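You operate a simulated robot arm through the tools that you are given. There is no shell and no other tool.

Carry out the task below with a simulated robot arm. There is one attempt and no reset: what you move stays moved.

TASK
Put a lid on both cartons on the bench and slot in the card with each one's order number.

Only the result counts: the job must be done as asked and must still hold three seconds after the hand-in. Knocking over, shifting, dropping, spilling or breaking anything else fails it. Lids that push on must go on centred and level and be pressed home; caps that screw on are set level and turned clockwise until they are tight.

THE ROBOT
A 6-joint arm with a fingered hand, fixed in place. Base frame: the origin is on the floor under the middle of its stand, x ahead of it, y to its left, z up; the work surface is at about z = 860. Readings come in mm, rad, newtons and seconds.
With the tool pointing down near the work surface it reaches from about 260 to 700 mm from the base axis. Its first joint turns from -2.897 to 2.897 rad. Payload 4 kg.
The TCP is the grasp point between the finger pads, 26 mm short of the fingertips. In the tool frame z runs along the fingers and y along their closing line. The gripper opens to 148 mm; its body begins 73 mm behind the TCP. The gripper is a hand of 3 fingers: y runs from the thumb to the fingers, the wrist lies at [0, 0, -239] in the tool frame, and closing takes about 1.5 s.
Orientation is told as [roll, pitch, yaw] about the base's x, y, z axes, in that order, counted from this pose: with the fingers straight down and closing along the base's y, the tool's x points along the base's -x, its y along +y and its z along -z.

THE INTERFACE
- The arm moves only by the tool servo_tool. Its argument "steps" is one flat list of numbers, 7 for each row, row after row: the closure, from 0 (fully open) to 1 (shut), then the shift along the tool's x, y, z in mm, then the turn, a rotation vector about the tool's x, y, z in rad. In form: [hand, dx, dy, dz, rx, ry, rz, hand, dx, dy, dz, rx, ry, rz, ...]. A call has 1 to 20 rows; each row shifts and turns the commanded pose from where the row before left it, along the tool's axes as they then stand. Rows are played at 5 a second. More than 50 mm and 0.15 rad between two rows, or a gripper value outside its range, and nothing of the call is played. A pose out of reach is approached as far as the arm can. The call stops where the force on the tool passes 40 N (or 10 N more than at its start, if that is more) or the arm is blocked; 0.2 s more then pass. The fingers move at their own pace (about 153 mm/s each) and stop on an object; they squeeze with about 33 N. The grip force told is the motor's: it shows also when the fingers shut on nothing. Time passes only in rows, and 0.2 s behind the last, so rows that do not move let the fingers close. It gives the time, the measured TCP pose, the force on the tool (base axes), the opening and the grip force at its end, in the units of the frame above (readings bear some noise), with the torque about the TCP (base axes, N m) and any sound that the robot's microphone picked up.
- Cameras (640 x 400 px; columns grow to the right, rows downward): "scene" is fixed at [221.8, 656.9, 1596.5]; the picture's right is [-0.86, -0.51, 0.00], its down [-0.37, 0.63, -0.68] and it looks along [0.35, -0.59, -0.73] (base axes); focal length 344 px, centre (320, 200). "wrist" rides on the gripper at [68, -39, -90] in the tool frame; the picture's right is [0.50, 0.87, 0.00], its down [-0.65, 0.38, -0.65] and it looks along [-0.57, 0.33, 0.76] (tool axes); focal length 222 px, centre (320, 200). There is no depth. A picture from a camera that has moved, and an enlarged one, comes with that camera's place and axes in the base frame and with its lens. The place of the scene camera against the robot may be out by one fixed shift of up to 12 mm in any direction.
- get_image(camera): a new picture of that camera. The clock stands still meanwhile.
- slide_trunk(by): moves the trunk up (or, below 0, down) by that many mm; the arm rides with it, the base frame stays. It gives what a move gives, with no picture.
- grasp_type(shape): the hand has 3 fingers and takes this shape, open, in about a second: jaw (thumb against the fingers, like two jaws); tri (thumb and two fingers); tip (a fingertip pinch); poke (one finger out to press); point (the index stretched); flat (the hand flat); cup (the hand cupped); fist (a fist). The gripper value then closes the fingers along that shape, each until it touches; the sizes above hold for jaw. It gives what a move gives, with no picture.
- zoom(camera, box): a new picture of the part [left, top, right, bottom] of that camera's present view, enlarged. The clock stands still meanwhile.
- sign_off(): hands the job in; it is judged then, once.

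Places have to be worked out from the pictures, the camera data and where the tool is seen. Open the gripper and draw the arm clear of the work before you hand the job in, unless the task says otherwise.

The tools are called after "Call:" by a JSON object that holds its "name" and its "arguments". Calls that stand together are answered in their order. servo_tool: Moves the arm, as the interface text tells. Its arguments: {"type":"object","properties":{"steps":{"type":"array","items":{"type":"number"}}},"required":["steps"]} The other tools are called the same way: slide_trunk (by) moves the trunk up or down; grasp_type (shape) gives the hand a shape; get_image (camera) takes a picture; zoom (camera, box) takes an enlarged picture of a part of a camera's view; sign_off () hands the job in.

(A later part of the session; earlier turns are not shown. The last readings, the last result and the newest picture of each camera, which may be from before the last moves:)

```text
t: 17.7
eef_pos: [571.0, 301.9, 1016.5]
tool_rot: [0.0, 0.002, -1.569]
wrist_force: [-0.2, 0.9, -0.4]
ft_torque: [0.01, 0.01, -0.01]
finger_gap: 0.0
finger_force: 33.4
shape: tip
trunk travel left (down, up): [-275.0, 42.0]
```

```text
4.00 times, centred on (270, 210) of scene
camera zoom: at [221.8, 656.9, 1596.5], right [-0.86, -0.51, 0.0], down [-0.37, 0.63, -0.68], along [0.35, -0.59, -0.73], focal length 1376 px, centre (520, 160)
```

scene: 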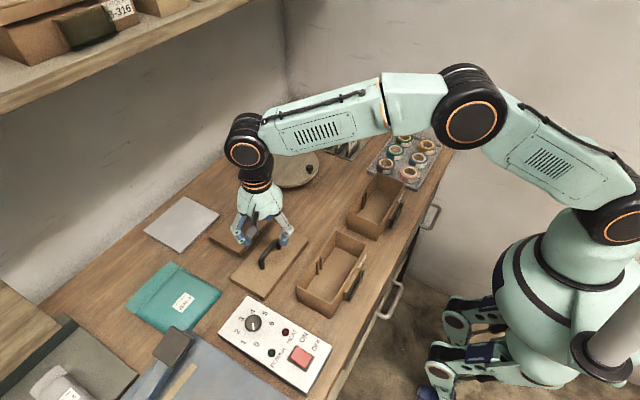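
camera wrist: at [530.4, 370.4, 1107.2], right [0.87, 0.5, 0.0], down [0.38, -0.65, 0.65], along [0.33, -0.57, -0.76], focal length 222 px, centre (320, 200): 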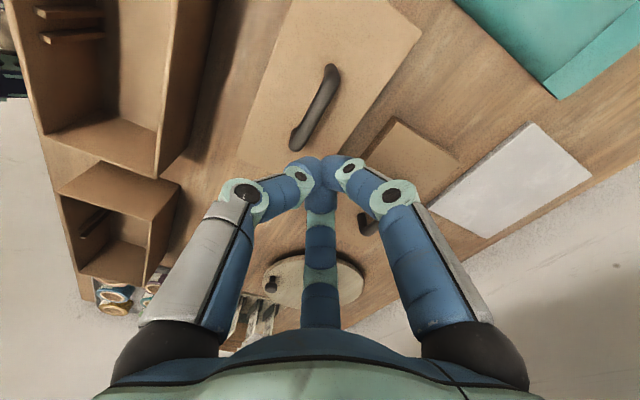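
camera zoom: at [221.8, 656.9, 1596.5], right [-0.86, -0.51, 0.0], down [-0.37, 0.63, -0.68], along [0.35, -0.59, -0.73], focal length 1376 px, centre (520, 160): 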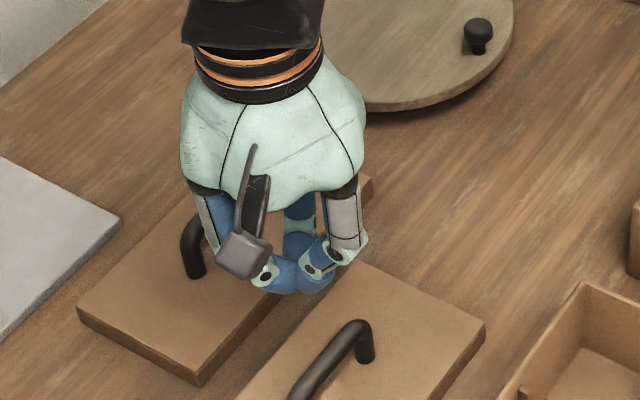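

All shapes close the same radial way, with tips meeting ~20 mm below the TCP at 45°: ideal for hooking under the handle as a V-cradle that self-centres the bar. I go back to jaw, descend again, hook the bar and lift slightly.

Call:
{"name": "grasp_type", "arguments": {"shape": "jaw"}}

Call:
{"name": "servo_tool", "arguments": {"steps": [0.35, 0, 0, 0, 0, 0, 0, 0.35, 0, 0, 0, 0, 0, 0, 0.35, 0, -0.5, 30, 0, 0, 0, 0.35, -0.5, -0.5, 30, 0, 0, 0, 0.35, 0, 0, 25, 0, 0, 0, 0.35, 0, 0, 16, 0, 0, 0, 0.35, 0, 0, 0, 0, 0, 0, 1, 0, 0, 0, 0, 0, 0, 1, 0, 0, 0, 0, 0, 0, 1, 0, 0, 0, 0, 0, 0, 1, 0, 0, 0, 0, 0, 0, 1, 0, 0, 0, 0, 0, 0, 1, 0, 0, 0, 0, 0, 0, 1, 0, 0, 0, 0, 0, 0]}}

Call:
{"name": "get_image", "arguments": {"camera": "wrist"}}

```text
t: 18.6
eef_pos: [569.9, 302.6, 1016.1]
tool_rot: [-0.001, 0.0, -1.57]
wrist_force: [0.9, 0.2, -0.3]
ft_torque: [0.03, 0.03, -0.02]
finger_gap: 147.9
finger_force: 0.0
shape: jaw
trunk travel left (down, up): [-275.0, 42.0]
```

```text
t: 21.6
eef_pos: [570.3, 301.5, 914.9]
tool_rot: [0.0, 0.0, -1.569]
wrist_force: [-0.3, 0.6, 0.3]
ft_torque: [0.01, -0.02, 0.0]
finger_gap: 0.0
finger_force: 33.3
shape: jaw
trunk travel left (down, up): [-275.0, 42.0]
```

```text
taken
camera wrist: at [529.6, 369.8, 1005.4], right [0.87, 0.5, 0.0], down [0.38, -0.65, 0.65], along [0.33, -0.57, -0.76], focal length 222 px, centre (320, 200)
```

wrist: 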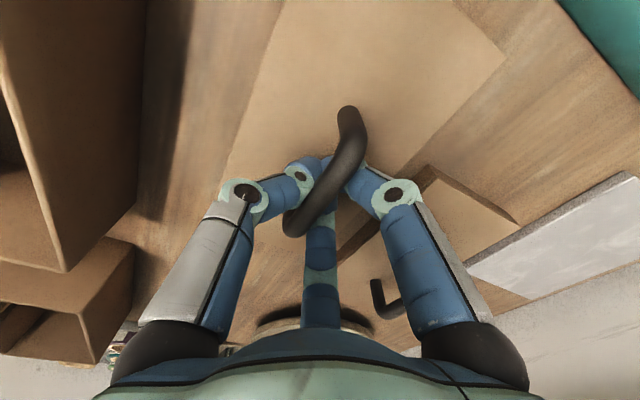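

Tips are closed beneath the bar again. I lift gently by about 25 mm and check the force and the picture.

Call:
{"name": "servo_tool", "arguments": {"steps": [1, 0, 0, -4, 0, 0, 0, 1, 0, 0, -4, 0, 0, 0, 1, 0, 0, -4, 0, 0, 0, 1, 0, 0, -5, 0, 0, 0, 1, 0, 0, -8, 0, 0, 0, 1, 0, 0, 0, 0, 0, 0, 1, 0, 0, 0, 0, 0, 0]}}

Call:
{"name": "get_image", "arguments": {"camera": "wrist"}}

Call:
{"name": "zoom", "arguments": {"camera": "scene", "box": [190, 180, 350, 280]}}

```text
t: 23.2
eef_pos: [567.6, 301.5, 940.4]
tool_rot: [0.0, 0.0, -1.569]
wrist_force: [0.6, -0.2, -0.4]
ft_torque: [-0.02, 0.01, -0.02]
finger_gap: 0.0
finger_force: 33.3
shape: jaw
trunk travel left (down, up): [-275.0, 42.0]
```

```text
taken
camera wrist: at [528.6, 369.5, 1030.3], right [0.87, 0.5, 0.0], down [0.38, -0.65, 0.65], along [0.33, -0.57, -0.76], focal length 222 px, centre (320, 200)
```

wrist: 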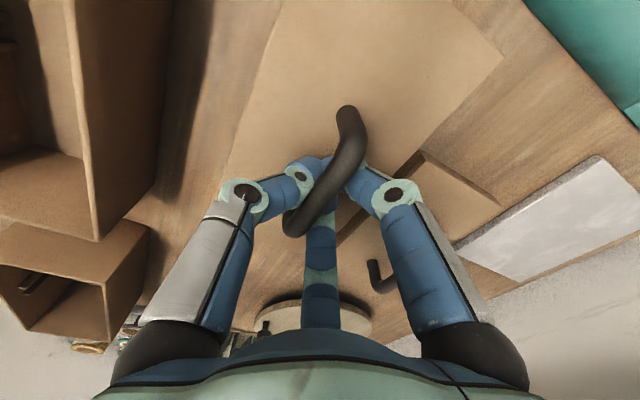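

```text
4.00 times, centred on (270, 230) of scene
camera zoom: at [221.8, 656.9, 1596.5], right [-0.86, -0.51, 0.0], down [-0.37, 0.63, -0.68], along [0.35, -0.59, -0.73], focal length 1376 px, centre (520, 80)
```

zoom: 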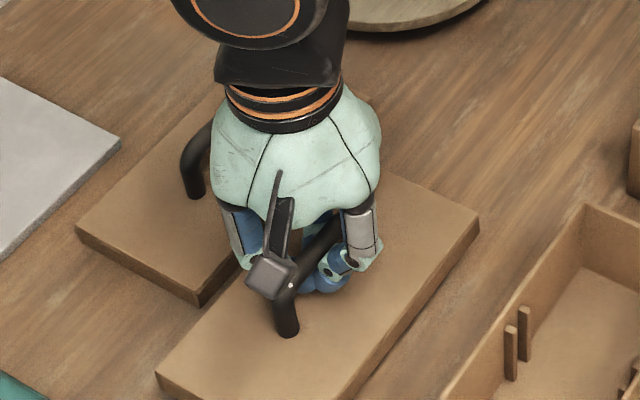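

The lid came up with the hand: the handle stays in the same place in the wrist view while the bench moved. I zoom in to measure the lid's edges in the tool frame.

Call:
{"name": "zoom", "arguments": {"camera": "wrist", "box": [400, 0, 560, 100]}}

Call:
{"name": "zoom", "arguments": {"camera": "wrist", "box": [200, 0, 360, 100]}}

Call:
{"name": "zoom", "arguments": {"camera": "wrist", "box": [200, 100, 440, 250]}}

Call:
{"name": "zoom", "arguments": {"camera": "scene", "box": [210, 200, 330, 300]}}

```text
4.00 times, centred on (480, 50) of wrist
camera zoom: at [528.6, 369.5, 1030.3], right [0.87, 0.5, 0.0], down [0.38, -0.65, 0.65], along [0.33, -0.57, -0.76], focal length 888 px, centre (-320, 800)
```

zoom: 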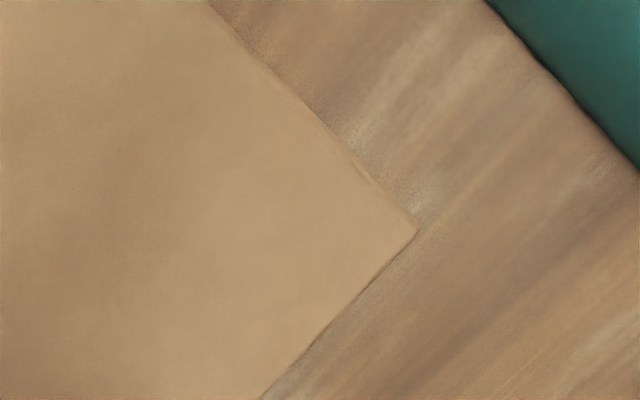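

```text
4.00 times, centred on (280, 50) of wrist
camera zoom: at [528.6, 369.5, 1030.3], right [0.87, 0.5, 0.0], down [0.38, -0.65, 0.65], along [0.33, -0.57, -0.76], focal length 888 px, centre (480, 800)
```

zoom: 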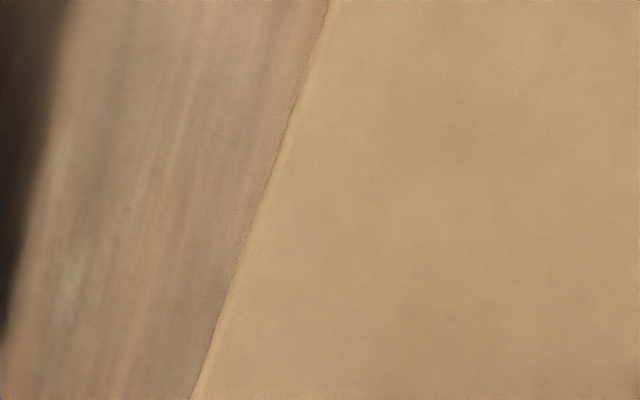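

```text
2.67 times, centred on (320, 175) of wrist
camera zoom: at [528.6, 369.5, 1030.3], right [0.87, 0.5, 0.0], down [0.38, -0.65, 0.65], along [0.33, -0.57, -0.76], focal length 592 px, centre (320, 267)
```

zoom: 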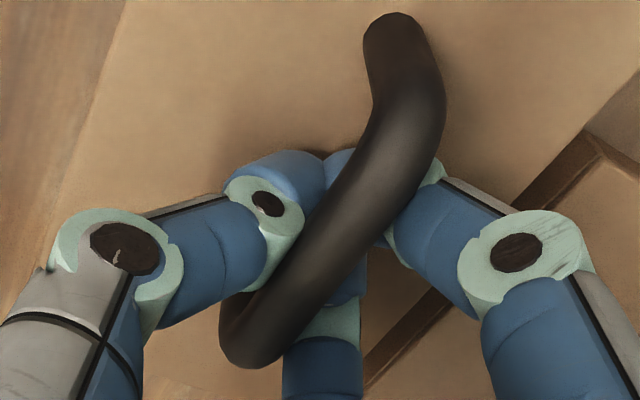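

```text
4.00 times, centred on (270, 250) of scene
camera zoom: at [221.8, 656.9, 1596.5], right [-0.86, -0.51, 0.0], down [-0.37, 0.63, -0.68], along [0.35, -0.59, -0.73], focal length 1376 px, centre (520, 0)
```

zoom: 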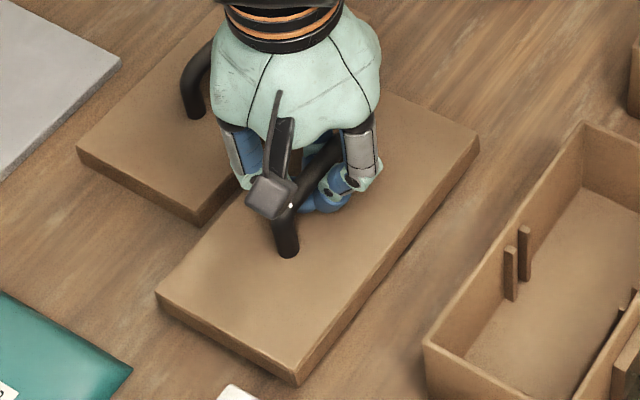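

The lid is lifted but may be slightly tilted (+y end a bit low). I take a closer scene look at its corners to check the level.

Call:
{"name": "zoom", "arguments": {"camera": "scene", "box": [220, 255, 300, 305]}}

Call:
{"name": "zoom", "arguments": {"camera": "scene", "box": [270, 215, 350, 265]}}

```text
8.00 times, centred on (260, 280) of scene
camera zoom: at [221.8, 656.9, 1596.5], right [-0.86, -0.51, 0.0], down [-0.37, 0.63, -0.68], along [0.35, -0.59, -0.73], focal length 2752 px, centre (800, -440)
```

zoom: 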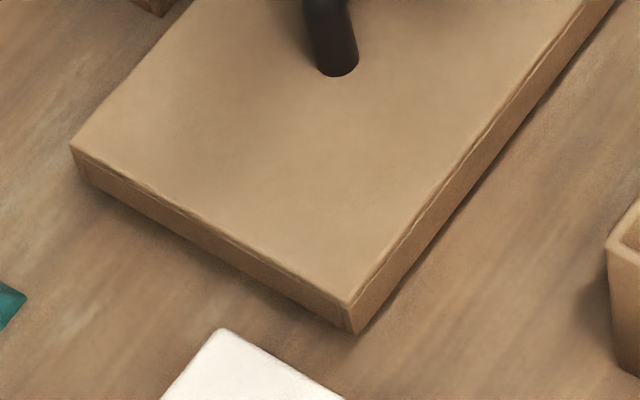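

```text
8.00 times, centred on (310, 240) of scene
camera zoom: at [221.8, 656.9, 1596.5], right [-0.86, -0.51, 0.0], down [-0.37, 0.63, -0.68], along [0.35, -0.59, -0.73], focal length 2752 px, centre (400, -120)
```

zoom: 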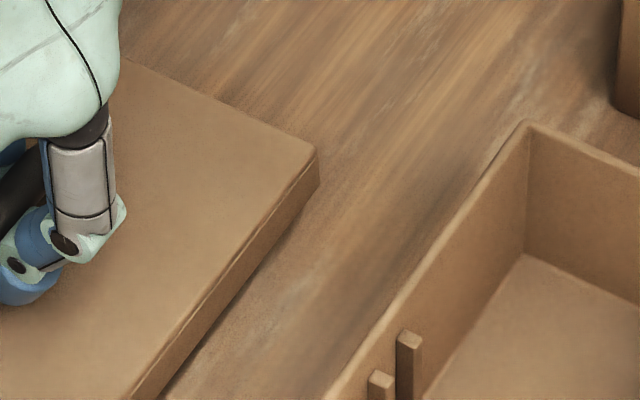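

The scene view indicates the lid hangs level to within ~2 mm. I lift it to clear height and carry it slowly over carton A.

Call:
{"name": "servo_tool", "arguments": {"steps": [1, 0, 0, -10, 0, 0, 0, 1, 0, 0, -20, 0, 0, 0, 1, 0, 0, -20, 0, 0, 0, 1, 0, 0, -20, 0, 0, 0, 1, 0, -5, -5, 0, 0, 0, 1, -4, -17, 0, 0, 0, 0, 1, -4, -19, 0, 0, 0, 0, 1, -4, -19, 0, 0, 0, 0, 1, -4, -19, 0, 0, 0, 0, 1, -4, -19, 0, 0, 0, 0, 1, -4, -19, 0, 0, 0, 0, 1, -4, -19, 0, 0, 0, 0, 1, -3, -14, 0, 0, 0, 0, 1, -1, -5, 0, 0, 0, 0, 1, 0, 0, 0, 0, 0, 0, 1, 0, 0, 0, 0, 0, 0]}}

Call:
{"name": "get_image", "arguments": {"camera": "wrist"}}

Call:
{"name": "get_image", "arguments": {"camera": "scene"}}

```text
t: 26.6
eef_pos: [411.6, 269.6, 1015.3]
tool_rot: [-0.001, 0.0, -1.569]
wrist_force: [-0.1, -0.3, -0.8]
ft_torque: [0.03, -0.03, 0.02]
finger_gap: 0.0
finger_force: 32.8
shape: jaw
trunk travel left (down, up): [-275.0, 42.0]
```

```text
taken
camera wrist: at [372.1, 337.6, 1106.1], right [0.87, 0.5, 0.0], down [0.38, -0.65, 0.65], along [0.33, -0.57, -0.76], focal length 222 px, centre (320, 200)
```

wrist: 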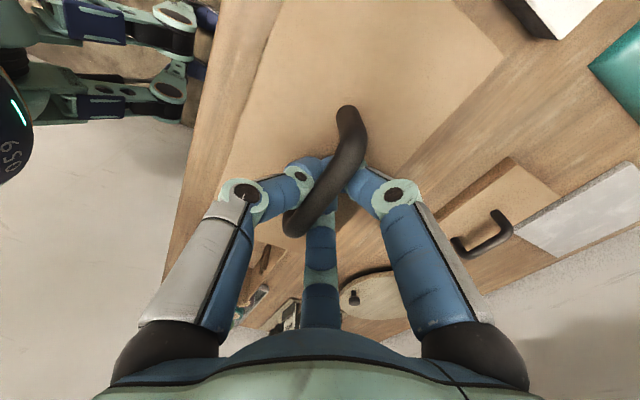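

```text
taken
```

scene: 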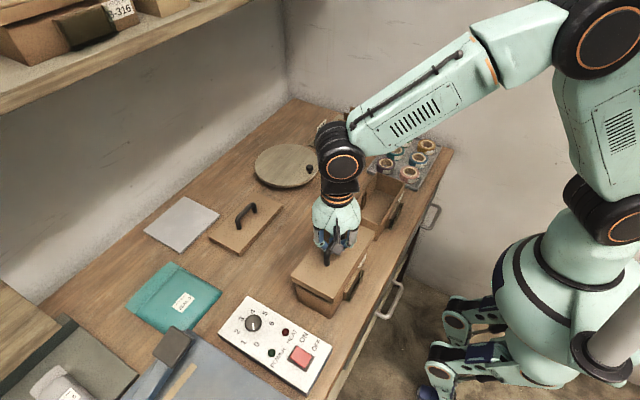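

The lid hovers over carton A. I zoom in the scene camera to compare lid and carton edges, and the wrist view along the front edge.

Call:
{"name": "zoom", "arguments": {"camera": "scene", "box": [280, 215, 400, 315]}}

Call:
{"name": "zoom", "arguments": {"camera": "wrist", "box": [160, 0, 360, 300]}}

```text
4.00 times, centred on (340, 265) of scene
camera zoom: at [221.8, 656.9, 1596.5], right [-0.86, -0.51, 0.0], down [-0.37, 0.63, -0.68], along [0.35, -0.59, -0.73], focal length 1376 px, centre (240, -60)
```

zoom: 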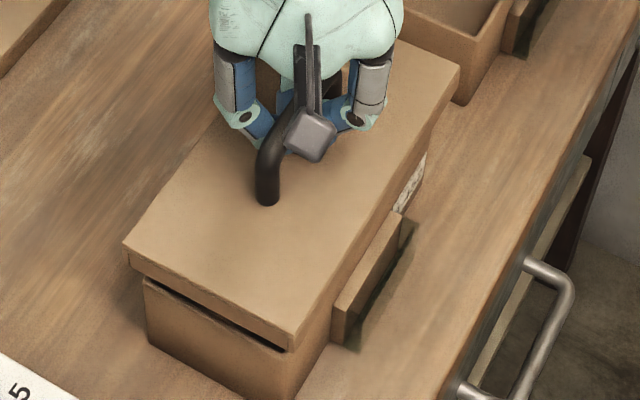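

```text
1.33 times, centred on (260, 150) of wrist
camera zoom: at [372.1, 337.6, 1106.1], right [0.87, 0.5, 0.0], down [0.38, -0.65, 0.65], along [0.33, -0.57, -0.76], focal length 296 px, centre (400, 267)
```

zoom: 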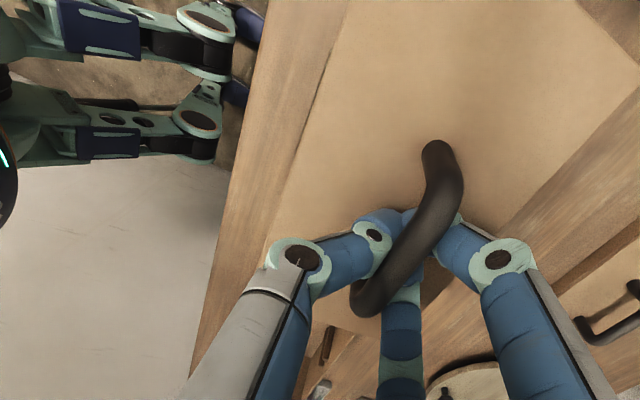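

I take higher zooms of the lid's +y end and the front edge to get relative offsets.

Call:
{"name": "zoom", "arguments": {"camera": "scene", "box": [280, 265, 372, 323]}}

Call:
{"name": "zoom", "arguments": {"camera": "scene", "box": [340, 215, 404, 255]}}

```text
6.90 times, centred on (326, 294) of scene
camera zoom: at [221.8, 656.9, 1596.5], right [-0.86, -0.51, 0.0], down [-0.37, 0.63, -0.68], along [0.35, -0.59, -0.73], focal length 2373 px, centre (279, -448)
```

zoom: 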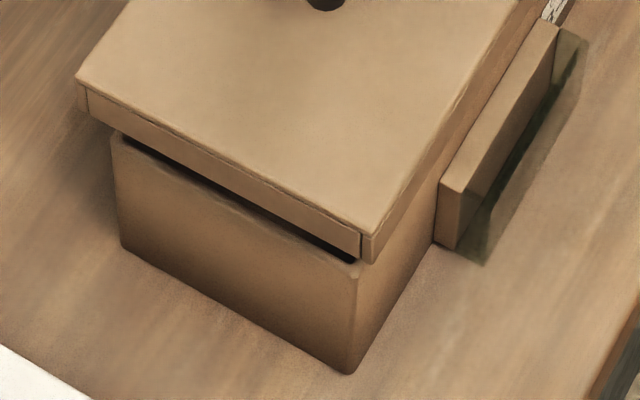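

```text
10.00 times, centred on (372, 235) of scene
camera zoom: at [221.8, 656.9, 1596.5], right [-0.86, -0.51, 0.0], down [-0.37, 0.63, -0.68], along [0.35, -0.59, -0.73], focal length 3440 px, centre (-200, -150)
```

zoom: 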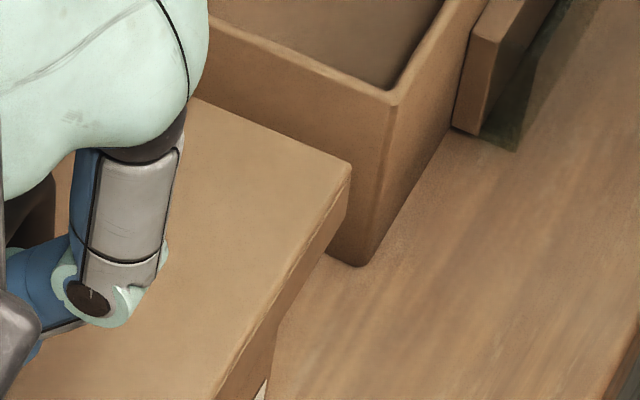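

Relative to carton A (same camera), the lid is ≈3.3 mm too far to −x and ≈1 mm to +y, with no yaw error. I correct that and lower 24 mm, then check again.

Call:
{"name": "servo_tool", "arguments": {"steps": [1, -0.4, 1.6, 6, 0, 0, 0, 1, -0.4, 1.6, 6, 0, 0, 0, 1, 0, 0, 6, 0, 0, 0, 1, 0, 0, 6, 0, 0, 0, 1, 0, 0, 0, 0, 0, 0, 1, 0, 0, 0, 0, 0, 0]}}

Call:
{"name": "zoom", "arguments": {"camera": "scene", "box": [280, 265, 372, 323]}}

Call:
{"name": "zoom", "arguments": {"camera": "scene", "box": [340, 215, 404, 255]}}

```text
t: 28.0
eef_pos: [416.7, 269.1, 989.7]
tool_rot: [0.001, 0.0, -1.57]
wrist_force: [-0.2, -0.2, -0.2]
ft_torque: [0.0, -0.01, 0.01]
finger_gap: 0.0
finger_force: 33.0
shape: jaw
trunk travel left (down, up): [-275.0, 42.0]
```

```text
6.90 times, centred on (326, 294) of scene
camera zoom: at [221.8, 656.9, 1596.5], right [-0.86, -0.51, 0.0], down [-0.37, 0.63, -0.68], along [0.35, -0.59, -0.73], focal length 2373 px, centre (279, -448)
```

zoom: 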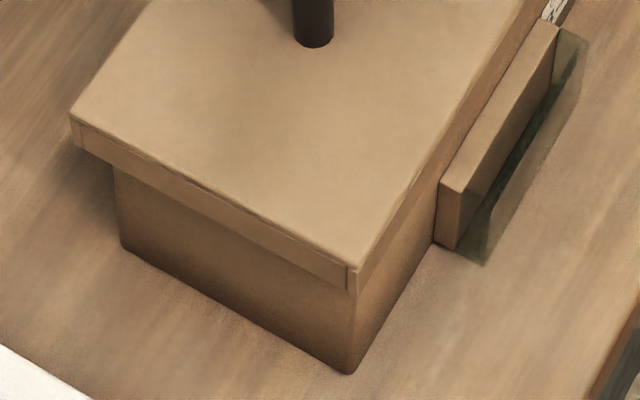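

```text
10.00 times, centred on (372, 235) of scene
camera zoom: at [221.8, 656.9, 1596.5], right [-0.86, -0.51, 0.0], down [-0.37, 0.63, -0.68], along [0.35, -0.59, -0.73], focal length 3440 px, centre (-200, -150)
```

zoom: 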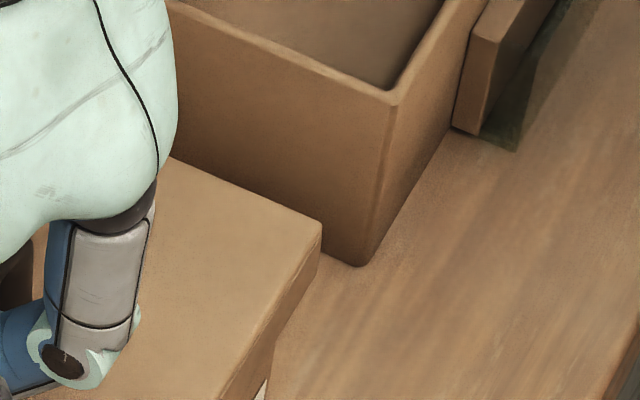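

Now the lid sits ≈2 mm too far to +x with a ~0.01 rad yaw, y is right. I correct this and lower a few mm slowly, watching the force.

Call:
{"name": "servo_tool", "arguments": {"steps": [1, 0, -1, 0, 0, 0, -0.005, 1, 0, -1, 0, 0, 0, -0.005, 1, 0, 0, 0, 0, 0, 0, 1, 0, 0, 2, 0, 0, 0, 1, 0, 0, 2, 0, 0, 0, 1, 0, 0, 2, 0, 0, 0, 1, 0, 0, 0, 0, 0, 0]}}

Call:
{"name": "zoom", "arguments": {"camera": "scene", "box": [280, 265, 372, 323]}}

Call:
{"name": "zoom", "arguments": {"camera": "scene", "box": [340, 215, 404, 255]}}

Call:
{"name": "get_image", "arguments": {"camera": "wrist"}}

```text
t: 29.6
eef_pos: [414.7, 268.5, 983.8]
tool_rot: [0.0, 0.0, -1.558]
wrist_force: [-0.3, -0.5, -1.4]
ft_torque: [0.01, 0.01, 0.02]
finger_gap: 0.0
finger_force: 33.4
shape: jaw
trunk travel left (down, up): [-275.0, 42.0]
```

```text
6.90 times, centred on (326, 294) of scene
camera zoom: at [221.8, 656.9, 1596.5], right [-0.86, -0.51, 0.0], down [-0.37, 0.63, -0.68], along [0.35, -0.59, -0.73], focal length 2373 px, centre (279, -448)
```

zoom: 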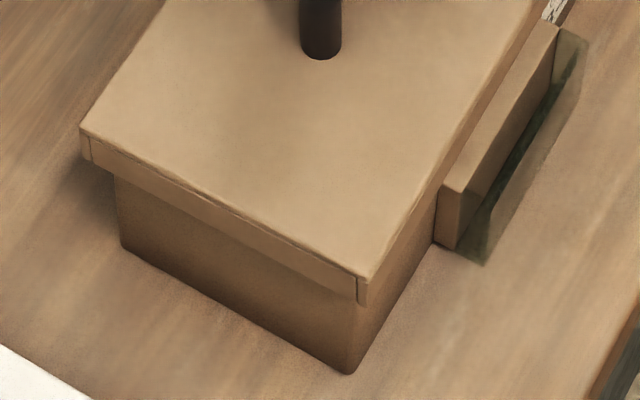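

```text
10.00 times, centred on (372, 235) of scene
camera zoom: at [221.8, 656.9, 1596.5], right [-0.86, -0.51, 0.0], down [-0.37, 0.63, -0.68], along [0.35, -0.59, -0.73], focal length 3440 px, centre (-200, -150)
```

zoom: 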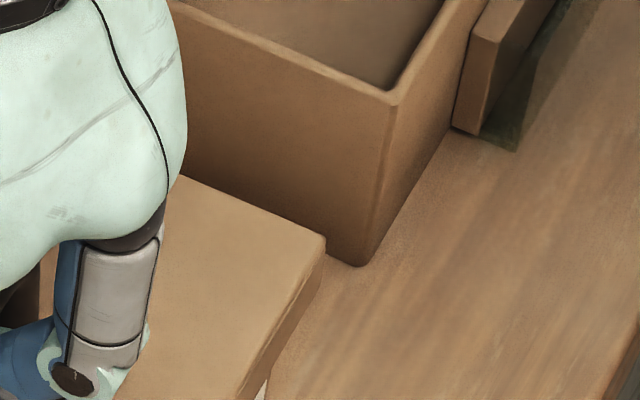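

```text
taken
camera wrist: at [373.5, 336.4, 1075.0], right [0.86, 0.51, 0.0], down [0.39, -0.65, 0.65], along [0.33, -0.56, -0.76], focal length 222 px, centre (320, 200)
```

wrist: 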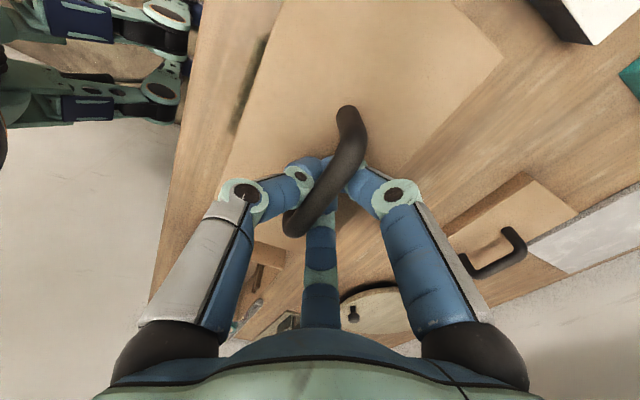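

The skirt seems to be just around rim level and x/y agree within ~1 mm. I keep lowering slowly, 1.5 mm per row, watching for contact force.

Call:
{"name": "servo_tool", "arguments": {"steps": [1, 0, 0.4, 1.5, 0, 0, 0, 1, 0, 0.3, 1.5, 0, 0, 0, 1, 0, 0, 1.5, 0, 0, 0, 1, 0, 0, 1.5, 0, 0, 0, 1, 0, 0, 0, 0, 0, 0]}}

Call:
{"name": "zoom", "arguments": {"camera": "scene", "box": [280, 265, 372, 323]}}

Call:
{"name": "get_image", "arguments": {"camera": "wrist"}}

```text
t: 30.8
eef_pos: [414.2, 267.8, 978.5]
tool_rot: [0.0, -0.001, -1.559]
wrist_force: [0.3, 0.1, -0.6]
ft_torque: [0.01, 0.01, -0.01]
finger_gap: 0.1
finger_force: 33.0
shape: jaw
trunk travel left (down, up): [-275.0, 42.0]
```

```text
6.90 times, centred on (326, 294) of scene
camera zoom: at [221.8, 656.9, 1596.5], right [-0.86, -0.51, 0.0], down [-0.37, 0.63, -0.68], along [0.35, -0.59, -0.73], focal length 2373 px, centre (279, -448)
```

zoom: 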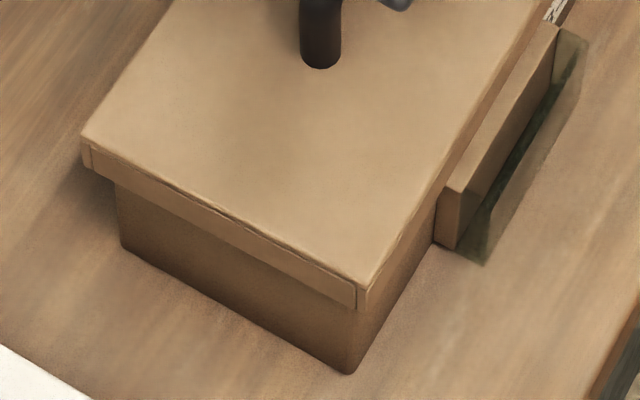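

```text
taken
camera wrist: at [373.7, 336.2, 1069.4], right [0.86, 0.51, 0.0], down [0.39, -0.65, 0.65], along [0.33, -0.56, -0.76], focal length 222 px, centre (320, 200)
```

wrist: 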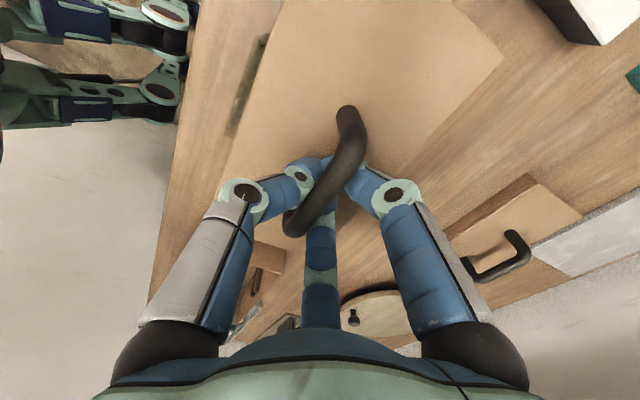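

No force so far. I continue lowering until the lid sits (bar would then rise out of the cradle in the wrist view).

Call:
{"name": "servo_tool", "arguments": {"steps": [1, 0, 0, 1.5, 0, 0, 0, 1, 0, 0, 1.5, 0, 0, 0, 1, 0, 0, 1.5, 0, 0, 0, 1, 0, 0, 1.5, 0, 0, 0, 1, 0, 0, 1.5, 0, 0, 0, 1, 0, 0, 0, 0, 0, 0]}}

Call:
{"name": "zoom", "arguments": {"camera": "scene", "box": [280, 265, 372, 323]}}

Call:
{"name": "get_image", "arguments": {"camera": "wrist"}}

```text
t: 32.2
eef_pos: [415.2, 269.2, 971.6]
tool_rot: [0.001, 0.0, -1.559]
wrist_force: [0.0, -0.8, 0.2]
ft_torque: [-0.05, 0.0, -0.05]
finger_gap: 0.0
finger_force: 32.8
shape: jaw
trunk travel left (down, up): [-275.0, 42.0]
```

```text
6.90 times, centred on (326, 294) of scene
camera zoom: at [221.8, 656.9, 1596.5], right [-0.86, -0.51, 0.0], down [-0.37, 0.63, -0.68], along [0.35, -0.59, -0.73], focal length 2373 px, centre (279, -448)
```

zoom: 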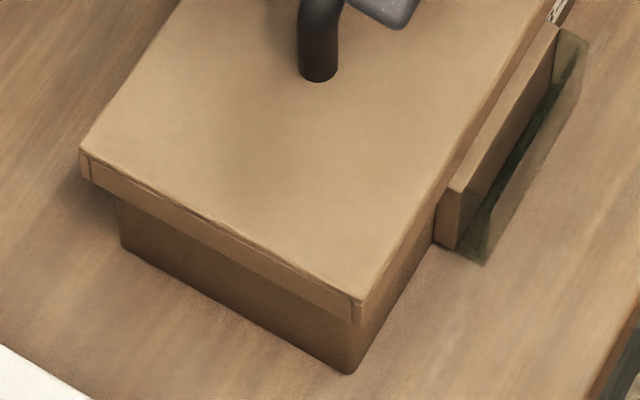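

```text
taken
camera wrist: at [373.9, 337.0, 1061.5], right [0.86, 0.51, 0.0], down [0.39, -0.65, 0.65], along [0.33, -0.56, -0.76], focal length 222 px, centre (320, 200)
```

wrist: 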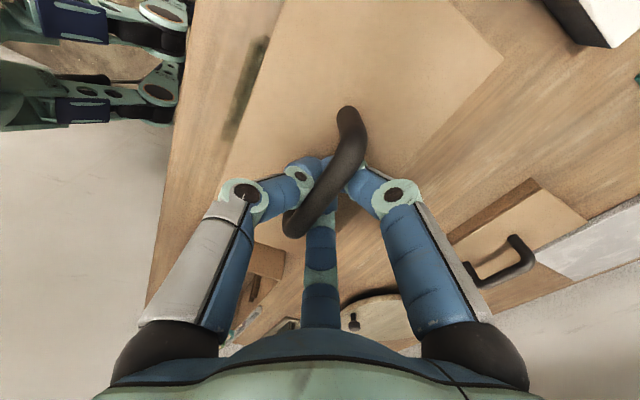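

The lid is centred (≈0.4 mm in x) and nearly down. I continue lowering in small steps to find the seating point.

Call:
{"name": "servo_tool", "arguments": {"steps": [1, 0, 0, 1.5, 0, 0, 0, 1, 0, 0, 1.5, 0, 0, 0, 1, 0, 0, 1.5, 0, 0, 0, 1, 0, 0, 0, 0, 0, 0]}}

Call:
{"name": "zoom", "arguments": {"camera": "scene", "box": [280, 265, 372, 323]}}

Call:
{"name": "get_image", "arguments": {"camera": "wrist"}}

```text
t: 33.2
eef_pos: [415.6, 268.7, 965.8]
tool_rot: [0.0, 0.0, -1.558]
wrist_force: [-0.3, -0.6, 1.0]
ft_torque: [-0.01, -0.05, 0.01]
finger_gap: 0.3
finger_force: 32.8
shape: jaw
trunk travel left (down, up): [-275.0, 42.0]
```

```text
6.90 times, centred on (326, 294) of scene
camera zoom: at [221.8, 656.9, 1596.5], right [-0.86, -0.51, 0.0], down [-0.37, 0.63, -0.68], along [0.35, -0.59, -0.73], focal length 2373 px, centre (279, -448)
```

zoom: 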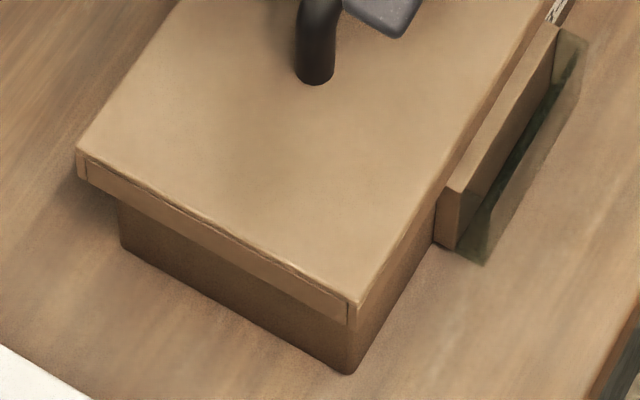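

```text
taken
camera wrist: at [374.3, 336.9, 1057.2], right [0.86, 0.51, 0.0], down [0.39, -0.65, 0.65], along [0.33, -0.56, -0.76], focal length 222 px, centre (320, 200)
```

wrist: 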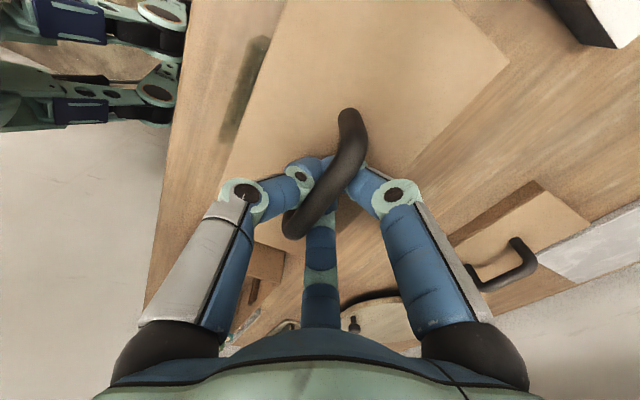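

The lid corner now shifts slightly in the wrist view, so the lid has stopped moving with the hand. I check the −y end and level from the scene camera.

Call:
{"name": "zoom", "arguments": {"camera": "scene", "box": [340, 215, 404, 255]}}

Call:
{"name": "zoom", "arguments": {"camera": "scene", "box": [280, 215, 400, 315]}}

```text
10.00 times, centred on (372, 235) of scene
camera zoom: at [221.8, 656.9, 1596.5], right [-0.86, -0.51, 0.0], down [-0.37, 0.63, -0.68], along [0.35, -0.59, -0.73], focal length 3440 px, centre (-200, -150)
```

zoom: 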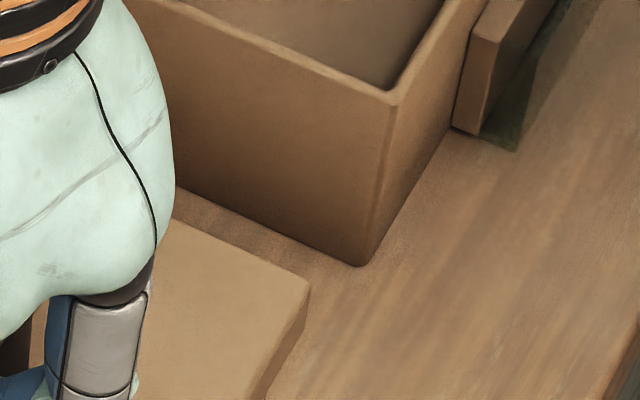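

```text
4.00 times, centred on (340, 265) of scene
camera zoom: at [221.8, 656.9, 1596.5], right [-0.86, -0.51, 0.0], down [-0.37, 0.63, -0.68], along [0.35, -0.59, -0.73], focal length 1376 px, centre (240, -60)
```

zoom: 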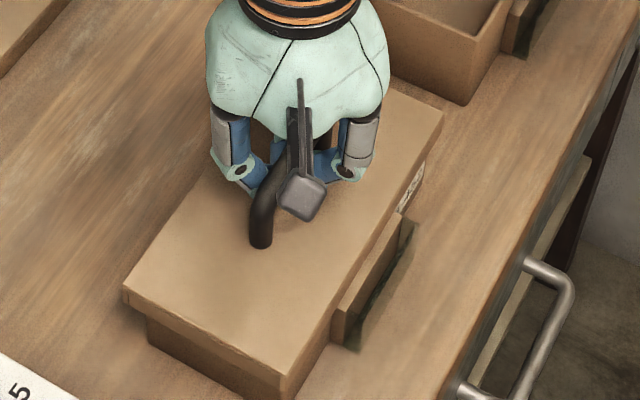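

The lid is on carton A, centred within ~1 mm and level. I open the fingers, rise above the handle and close them into a blunt tip for pressing.

Call:
{"name": "servo_tool", "arguments": {"steps": [0.35, 0, 0, 0, 0, 0, 0, 0.35, 0, 0, 0, 0, 0, 0, 0.35, 0, 0, 0, 0, 0, 0, 0.35, 0, 0, 0, 0, 0, 0, 0.35, 0, 0, -10, 0, 0, 0, 0.35, 0, 0, -25, 0, 0, 0, 0.35, 0, 0, -30, 0, 0, 0, 0.35, 0, 0, -10, 0, 0, 0, 1, 0, 0, 0, 0, 0, 0, 1, 0, 0, 0, 0, 0, 0, 1, 0, 0, 0, 0, 0, 0, 1, 0, 0, 0, 0, 0, 0, 1, 0, 0, 0, 0, 0, 0]}}

Call:
{"name": "get_image", "arguments": {"camera": "wrist"}}

Call:
{"name": "zoom", "arguments": {"camera": "scene", "box": [270, 195, 410, 315]}}

```text
t: 36.0
eef_pos: [416.0, 268.6, 1041.9]
tool_rot: [-0.002, 0.001, -1.559]
wrist_force: [0.5, -0.7, 0.0]
ft_torque: [0.02, -0.01, 0.01]
finger_gap: 0.0
finger_force: 32.7
shape: jaw
trunk travel left (down, up): [-275.0, 42.0]
```

```text
taken
camera wrist: at [374.4, 336.6, 1132.2], right [0.86, 0.51, 0.0], down [0.39, -0.65, 0.65], along [0.33, -0.56, -0.76], focal length 222 px, centre (320, 200)
```

wrist: 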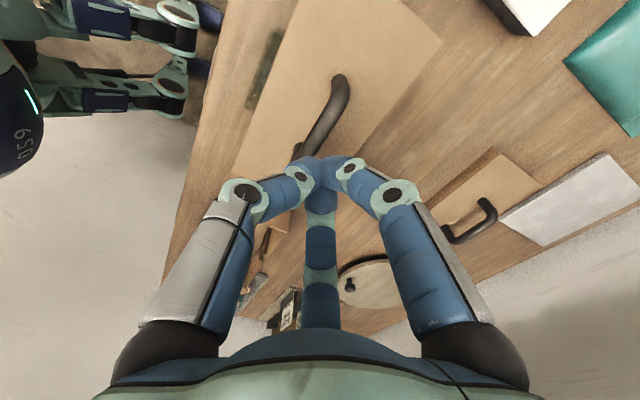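

```text
3.33 times, centred on (340, 255) of scene
camera zoom: at [221.8, 656.9, 1596.5], right [-0.86, -0.51, 0.0], down [-0.37, 0.63, -0.68], along [0.35, -0.59, -0.73], focal length 1147 px, centre (253, 17)
```

zoom: 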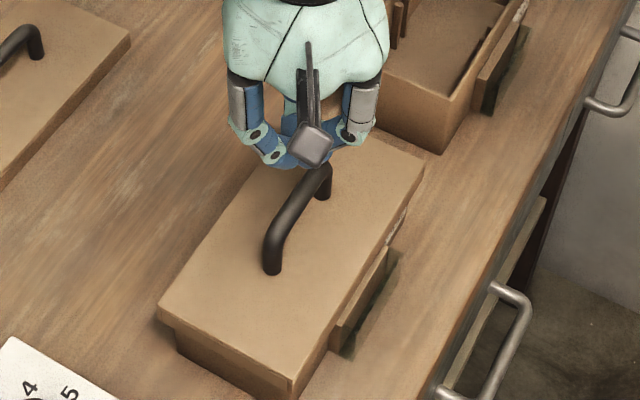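

The lid rests on the carton. I now press down on the middle of the handle with the closed fingertips, in 1 mm steps near contact; the call stops by itself at 40 N.

Call:
{"name": "servo_tool", "arguments": {"steps": [1, 0, 0, 10, 0, 0, 0, 1, 0, 0, 10, 0, 0, 0, 1, 0, 0, 6, 0, 0, 0, 1, 0, 0, 2, 0, 0, 0, 1, 0, 0, 2, 0, 0, 0, 1, 0, 0, 1, 0, 0, 0, 1, 0, 0, 1, 0, 0, 0, 1, 0, 0, 1, 0, 0, 0, 1, 0, 0, 1, 0, 0, 0, 1, 0, 0, 1, 0, 0, 0, 1, 0, 0, 1, 0, 0, 0, 1, 0, 0, 1, 0, 0, 0, 1, 0, 0, 1, 0, 0, 0, 1, 0, 0, 1, 0, 0, 0, 1, 0, 0, 1, 0, 0, 0, 1, 0, 0, 1, 0, 0, 0, 1, 0, 0, 1, 0, 0, 0]}}

Call:
{"name": "zoom", "arguments": {"camera": "scene", "box": [270, 195, 410, 315]}}

```text
t: 39.6
eef_pos: [415.5, 270.0, 1003.1]
tool_rot: [0.008, 0.006, -1.561]
wrist_force: [-4.3, -2.0, 17.9]
ft_torque: [0.02, 0.18, 0.03]
finger_gap: 0.0
finger_force: 32.7
shape: jaw
trunk travel left (down, up): [-275.0, 42.0]
stopped in row 17: the force on the tool passed its limit at 42 N (the readings are from after the stop); the commanded pose is now the measured one
```

```text
3.33 times, centred on (340, 255) of scene
camera zoom: at [221.8, 656.9, 1596.5], right [-0.86, -0.51, 0.0], down [-0.37, 0.63, -0.68], along [0.35, -0.59, -0.73], focal length 1147 px, centre (253, 17)
```

zoom: 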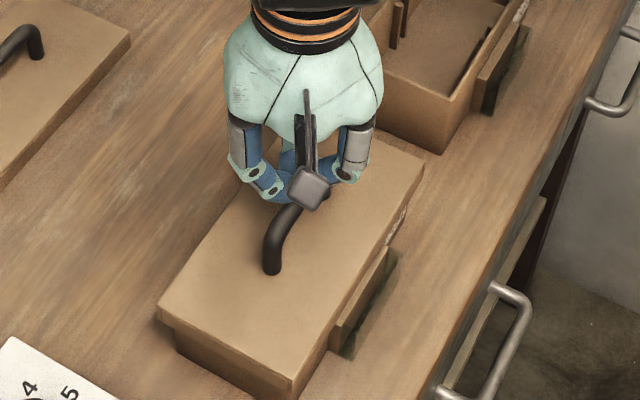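

The press peaked at 42 N on the handle. I rise and compare the lid's corners with before to see whether it is seated.

Call:
{"name": "servo_tool", "arguments": {"steps": [1, 0, 0, -10, 0, 0, 0, 1, 0, 0, -30, 0, 0, 0, 1, 0, 0, -40, 0, 0, 0, 1, 0, 0, 0, 0, 0, 0]}}

Call:
{"name": "zoom", "arguments": {"camera": "scene", "box": [280, 265, 372, 323]}}

Call:
{"name": "zoom", "arguments": {"camera": "scene", "box": [340, 215, 404, 255]}}

Call:
{"name": "get_image", "arguments": {"camera": "wrist"}}

```text
t: 40.6
eef_pos: [417.5, 269.4, 1080.9]
tool_rot: [0.004, 0.003, -1.561]
wrist_force: [0.3, 0.3, 0.2]
ft_torque: [0.0, 0.02, 0.02]
finger_gap: 0.0
finger_force: 33.0
shape: jaw
trunk travel left (down, up): [-275.0, 42.0]
```

```text
6.90 times, centred on (326, 294) of scene
camera zoom: at [221.8, 656.9, 1596.5], right [-0.86, -0.51, 0.0], down [-0.37, 0.63, -0.68], along [0.35, -0.59, -0.73], focal length 2373 px, centre (279, -448)
```

zoom: 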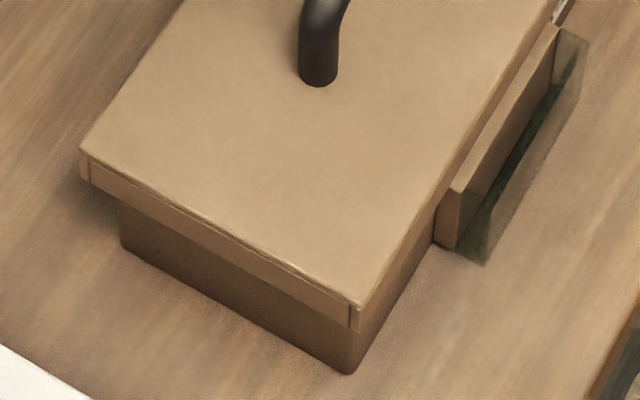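

```text
10.00 times, centred on (372, 235) of scene
camera zoom: at [221.8, 656.9, 1596.5], right [-0.86, -0.51, 0.0], down [-0.37, 0.63, -0.68], along [0.35, -0.59, -0.73], focal length 3440 px, centre (-200, -150)
```

zoom: 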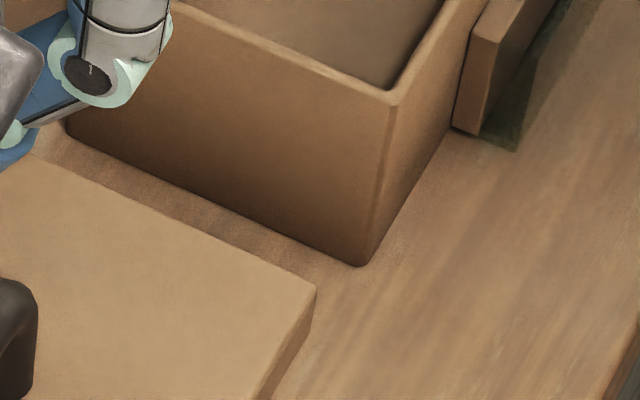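

```text
taken
camera wrist: at [376.1, 337.1, 1172.2], right [0.86, 0.51, 0.01], down [0.38, -0.65, 0.65], along [0.34, -0.56, -0.76], focal length 222 px, centre (320, 200)
```

wrist: 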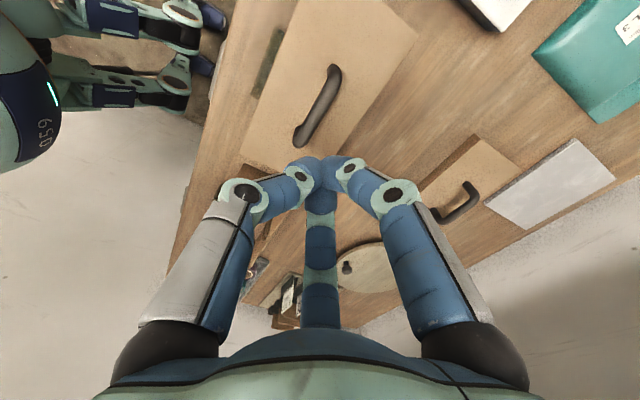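

Lid A is centred within about half a millimetre and took a 42 N press. Next is lid 2 at ≈(698, 235), near the reach limit: I move over it, restore yaw, and tilt the fingers forward 0.2 rad about the bar axis to gain reach.

Call:
{"name": "servo_tool", "arguments": {"steps": [0.5, -4.9, 40, 8, 0, 0, 0.01, 0.5, -4.9, 40, 10, 0, 0, 0, 0.5, -4.9, 40, 10, 0, 0, 0, 0.5, -4.9, 40, 10, 0, 0, 0, 0.5, -4.9, 40, 10, 0, 0, 0, 0.5, -4.9, 40, 10, -0.1, -0.004, 0, 0.5, -4.9, 35, 10, -0.103, 0, 0, 0.5, 0, 0, 0, 0, 0, 0, 0.5, 0, 0, 0, 0, 0, 0]}}

Call:
{"name": "get_image", "arguments": {"camera": "wrist"}}

Call:
{"name": "get_image", "arguments": {"camera": "scene"}}

```text
t: 42.6
eef_pos: [693.1, 236.4, 1019.2]
tool_rot: [0.208, 0.0, -1.568]
wrist_force: [0.4, -0.4, 0.6]
ft_torque: [0.0, 0.01, 0.04]
finger_gap: 73.8
finger_force: 0.1
shape: jaw
trunk travel left (down, up): [-275.0, 42.0]
```

```text
taken
camera wrist: at [634.5, 304.6, 1099.9], right [0.85, 0.5, 0.18], down [0.24, -0.65, 0.72], along [0.48, -0.57, -0.67], focal length 222 px, centre (320, 200)
```

wrist: 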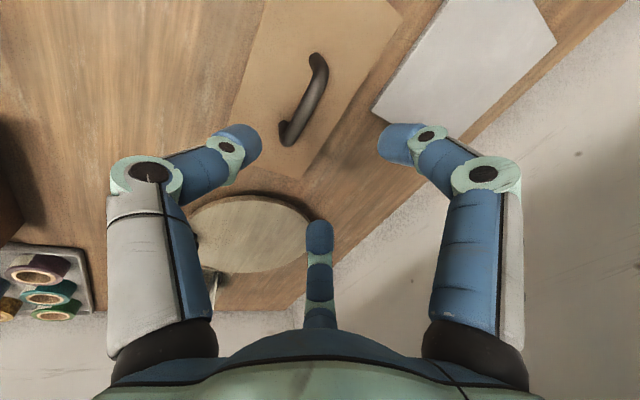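

```text
taken
```

scene: 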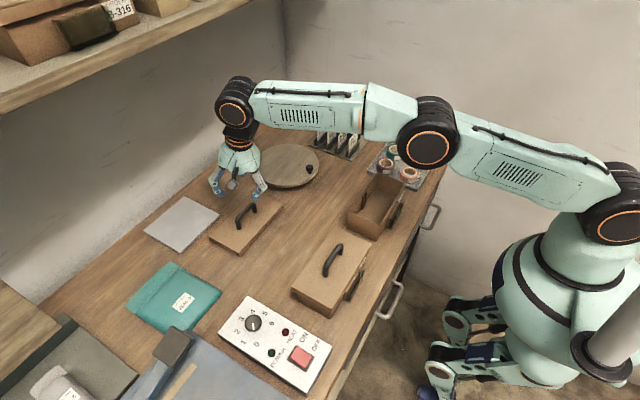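

Tilt is in place and the pose is reachable. I zoom in on lid 2 and its handle for exact measurement.

Call:
{"name": "zoom", "arguments": {"camera": "wrist", "box": [220, 0, 420, 190]}}

Call:
{"name": "zoom", "arguments": {"camera": "wrist", "box": [260, 40, 360, 160]}}

```text
2.11 times, centred on (320, 95) of wrist
camera zoom: at [634.5, 304.6, 1099.9], right [0.85, 0.5, 0.18], down [0.24, -0.65, 0.72], along [0.48, -0.57, -0.67], focal length 468 px, centre (320, 421)
```

zoom: 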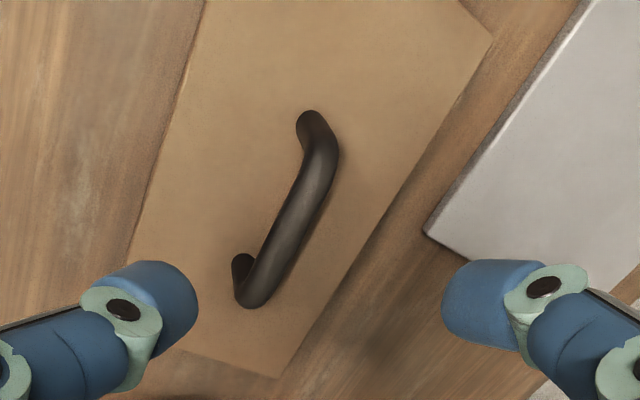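

```text
3.33 times, centred on (310, 100) of wrist
camera zoom: at [634.5, 304.6, 1099.9], right [0.85, 0.5, 0.18], down [0.24, -0.65, 0.72], along [0.48, -0.57, -0.67], focal length 740 px, centre (353, 533)
```

zoom: 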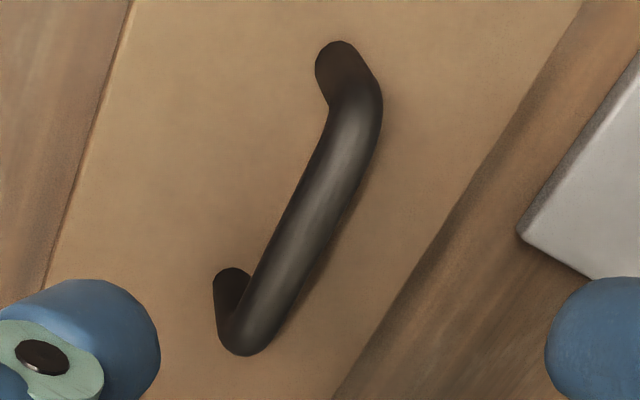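

Lid 2 measures x 645–746, y 140–332 with its bar at x≈694.6, centre y≈238. I descend vertically (in base) to TCP z≈918 with the fingers at half opening.

Call:
{"name": "servo_tool", "arguments": {"steps": [0.45, 0.3, -3.8, 19.8, 0, 0, 0, 0.45, 0.3, -3.8, 19.8, 0, 0, 0, 0.45, 0.3, -3.8, 19.8, 0, 0, 0, 0.45, 0.2, -3.8, 19.8, 0, 0, 0, 0.45, 0, -1.9, 10, 0, 0, 0, 0.45, 0, -1.9, 10, 0, 0, 0, 0.45, 0, 0, 0, 0, 0, 0]}}

Call:
{"name": "get_image", "arguments": {"camera": "wrist"}}

Call:
{"name": "zoom", "arguments": {"camera": "scene", "box": [180, 140, 320, 260]}}

```text
t: 44.2
eef_pos: [693.9, 235.8, 917.2]
tool_rot: [0.209, -0.001, -1.57]
wrist_force: [0.4, -0.1, -0.3]
ft_torque: [-0.01, 0.06, 0.01]
finger_gap: 80.9
finger_force: 0.0
shape: jaw
trunk travel left (down, up): [-275.0, 42.0]
```

```text
taken
camera wrist: at [636.1, 304.2, 997.1], right [0.85, 0.5, 0.18], down [0.24, -0.65, 0.72], along [0.48, -0.57, -0.67], focal length 222 px, centre (320, 200)
```

wrist: 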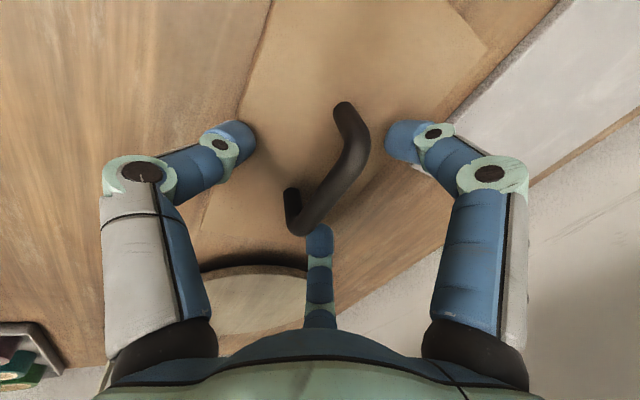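

```text
3.33 times, centred on (250, 200) of scene
camera zoom: at [221.8, 656.9, 1596.5], right [-0.86, -0.51, 0.0], down [-0.37, 0.63, -0.68], along [0.35, -0.59, -0.73], focal length 1147 px, centre (553, 200)
```

zoom: 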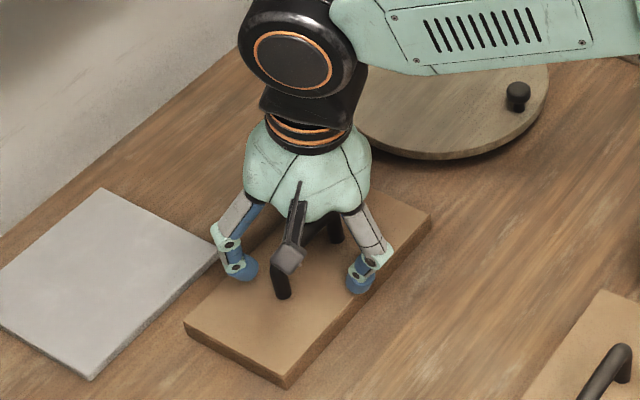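

The bar runs through the TCP point, handle centre ≈1.5 mm to +y; I shift 1 mm and close beneath the bar, then lift gently (vertical in base).

Call:
{"name": "servo_tool", "arguments": {"steps": [0.45, 1.2, 0, 0, 0, 0, 0, 1, 0, 0, 0, 0, 0, 0, 1, 0, 0, 0, 0, 0, 0, 1, 0, 0, 0, 0, 0, 0, 1, 0, 0, 0, 0, 0, 0, 1, 0, 0, 0, 0, 0, 0, 1, 0, 0, 0, 0, 0, 0, 1, 0, 0, 0, 0, 0, 0, 1, 0, 0.8, -4, 0, 0, 0, 1, 0, 0.8, -4, 0, 0, 0, 1, 0, 1.7, -8, 0, 0, 0, 1, 0, 2.1, -10, 0, 0, 0, 1, 0, 0, 0, 0, 0, 0, 1, 0, 0, 0, 0, 0, 0]}}

Call:
{"name": "get_image", "arguments": {"camera": "wrist"}}

Call:
{"name": "zoom", "arguments": {"camera": "scene", "box": [180, 160, 320, 260]}}

```text
t: 47.2
eef_pos: [696.5, 237.3, 943.9]
tool_rot: [0.209, 0.0, -1.569]
wrist_force: [0.2, 0.2, -1.3]
ft_torque: [-0.02, -0.01, 0.01]
finger_gap: 0.1
finger_force: 32.8
shape: jaw
trunk travel left (down, up): [-275.0, 42.0]
```

```text
taken
camera wrist: at [637.4, 306.1, 1025.0], right [0.85, 0.5, 0.18], down [0.24, -0.65, 0.72], along [0.48, -0.57, -0.67], focal length 222 px, centre (320, 200)
```

wrist: 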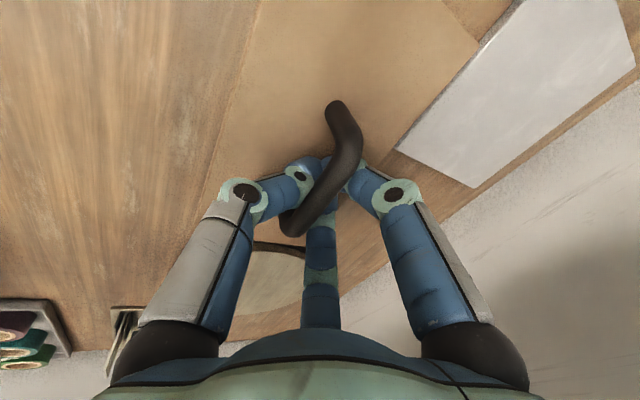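

```text
4.00 times, centred on (250, 210) of scene
camera zoom: at [221.8, 656.9, 1596.5], right [-0.86, -0.51, 0.0], down [-0.37, 0.63, -0.68], along [0.35, -0.59, -0.73], focal length 1376 px, centre (600, 160)
```

zoom: 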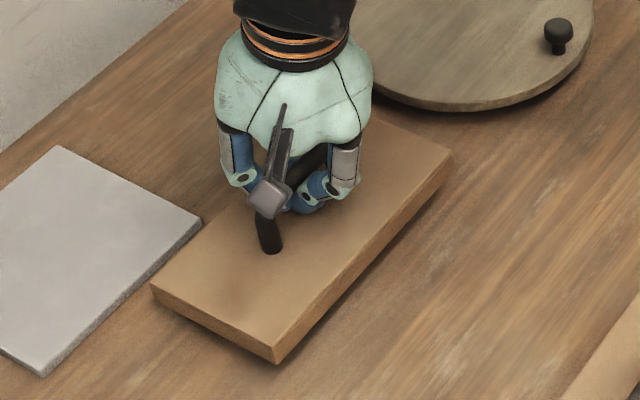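

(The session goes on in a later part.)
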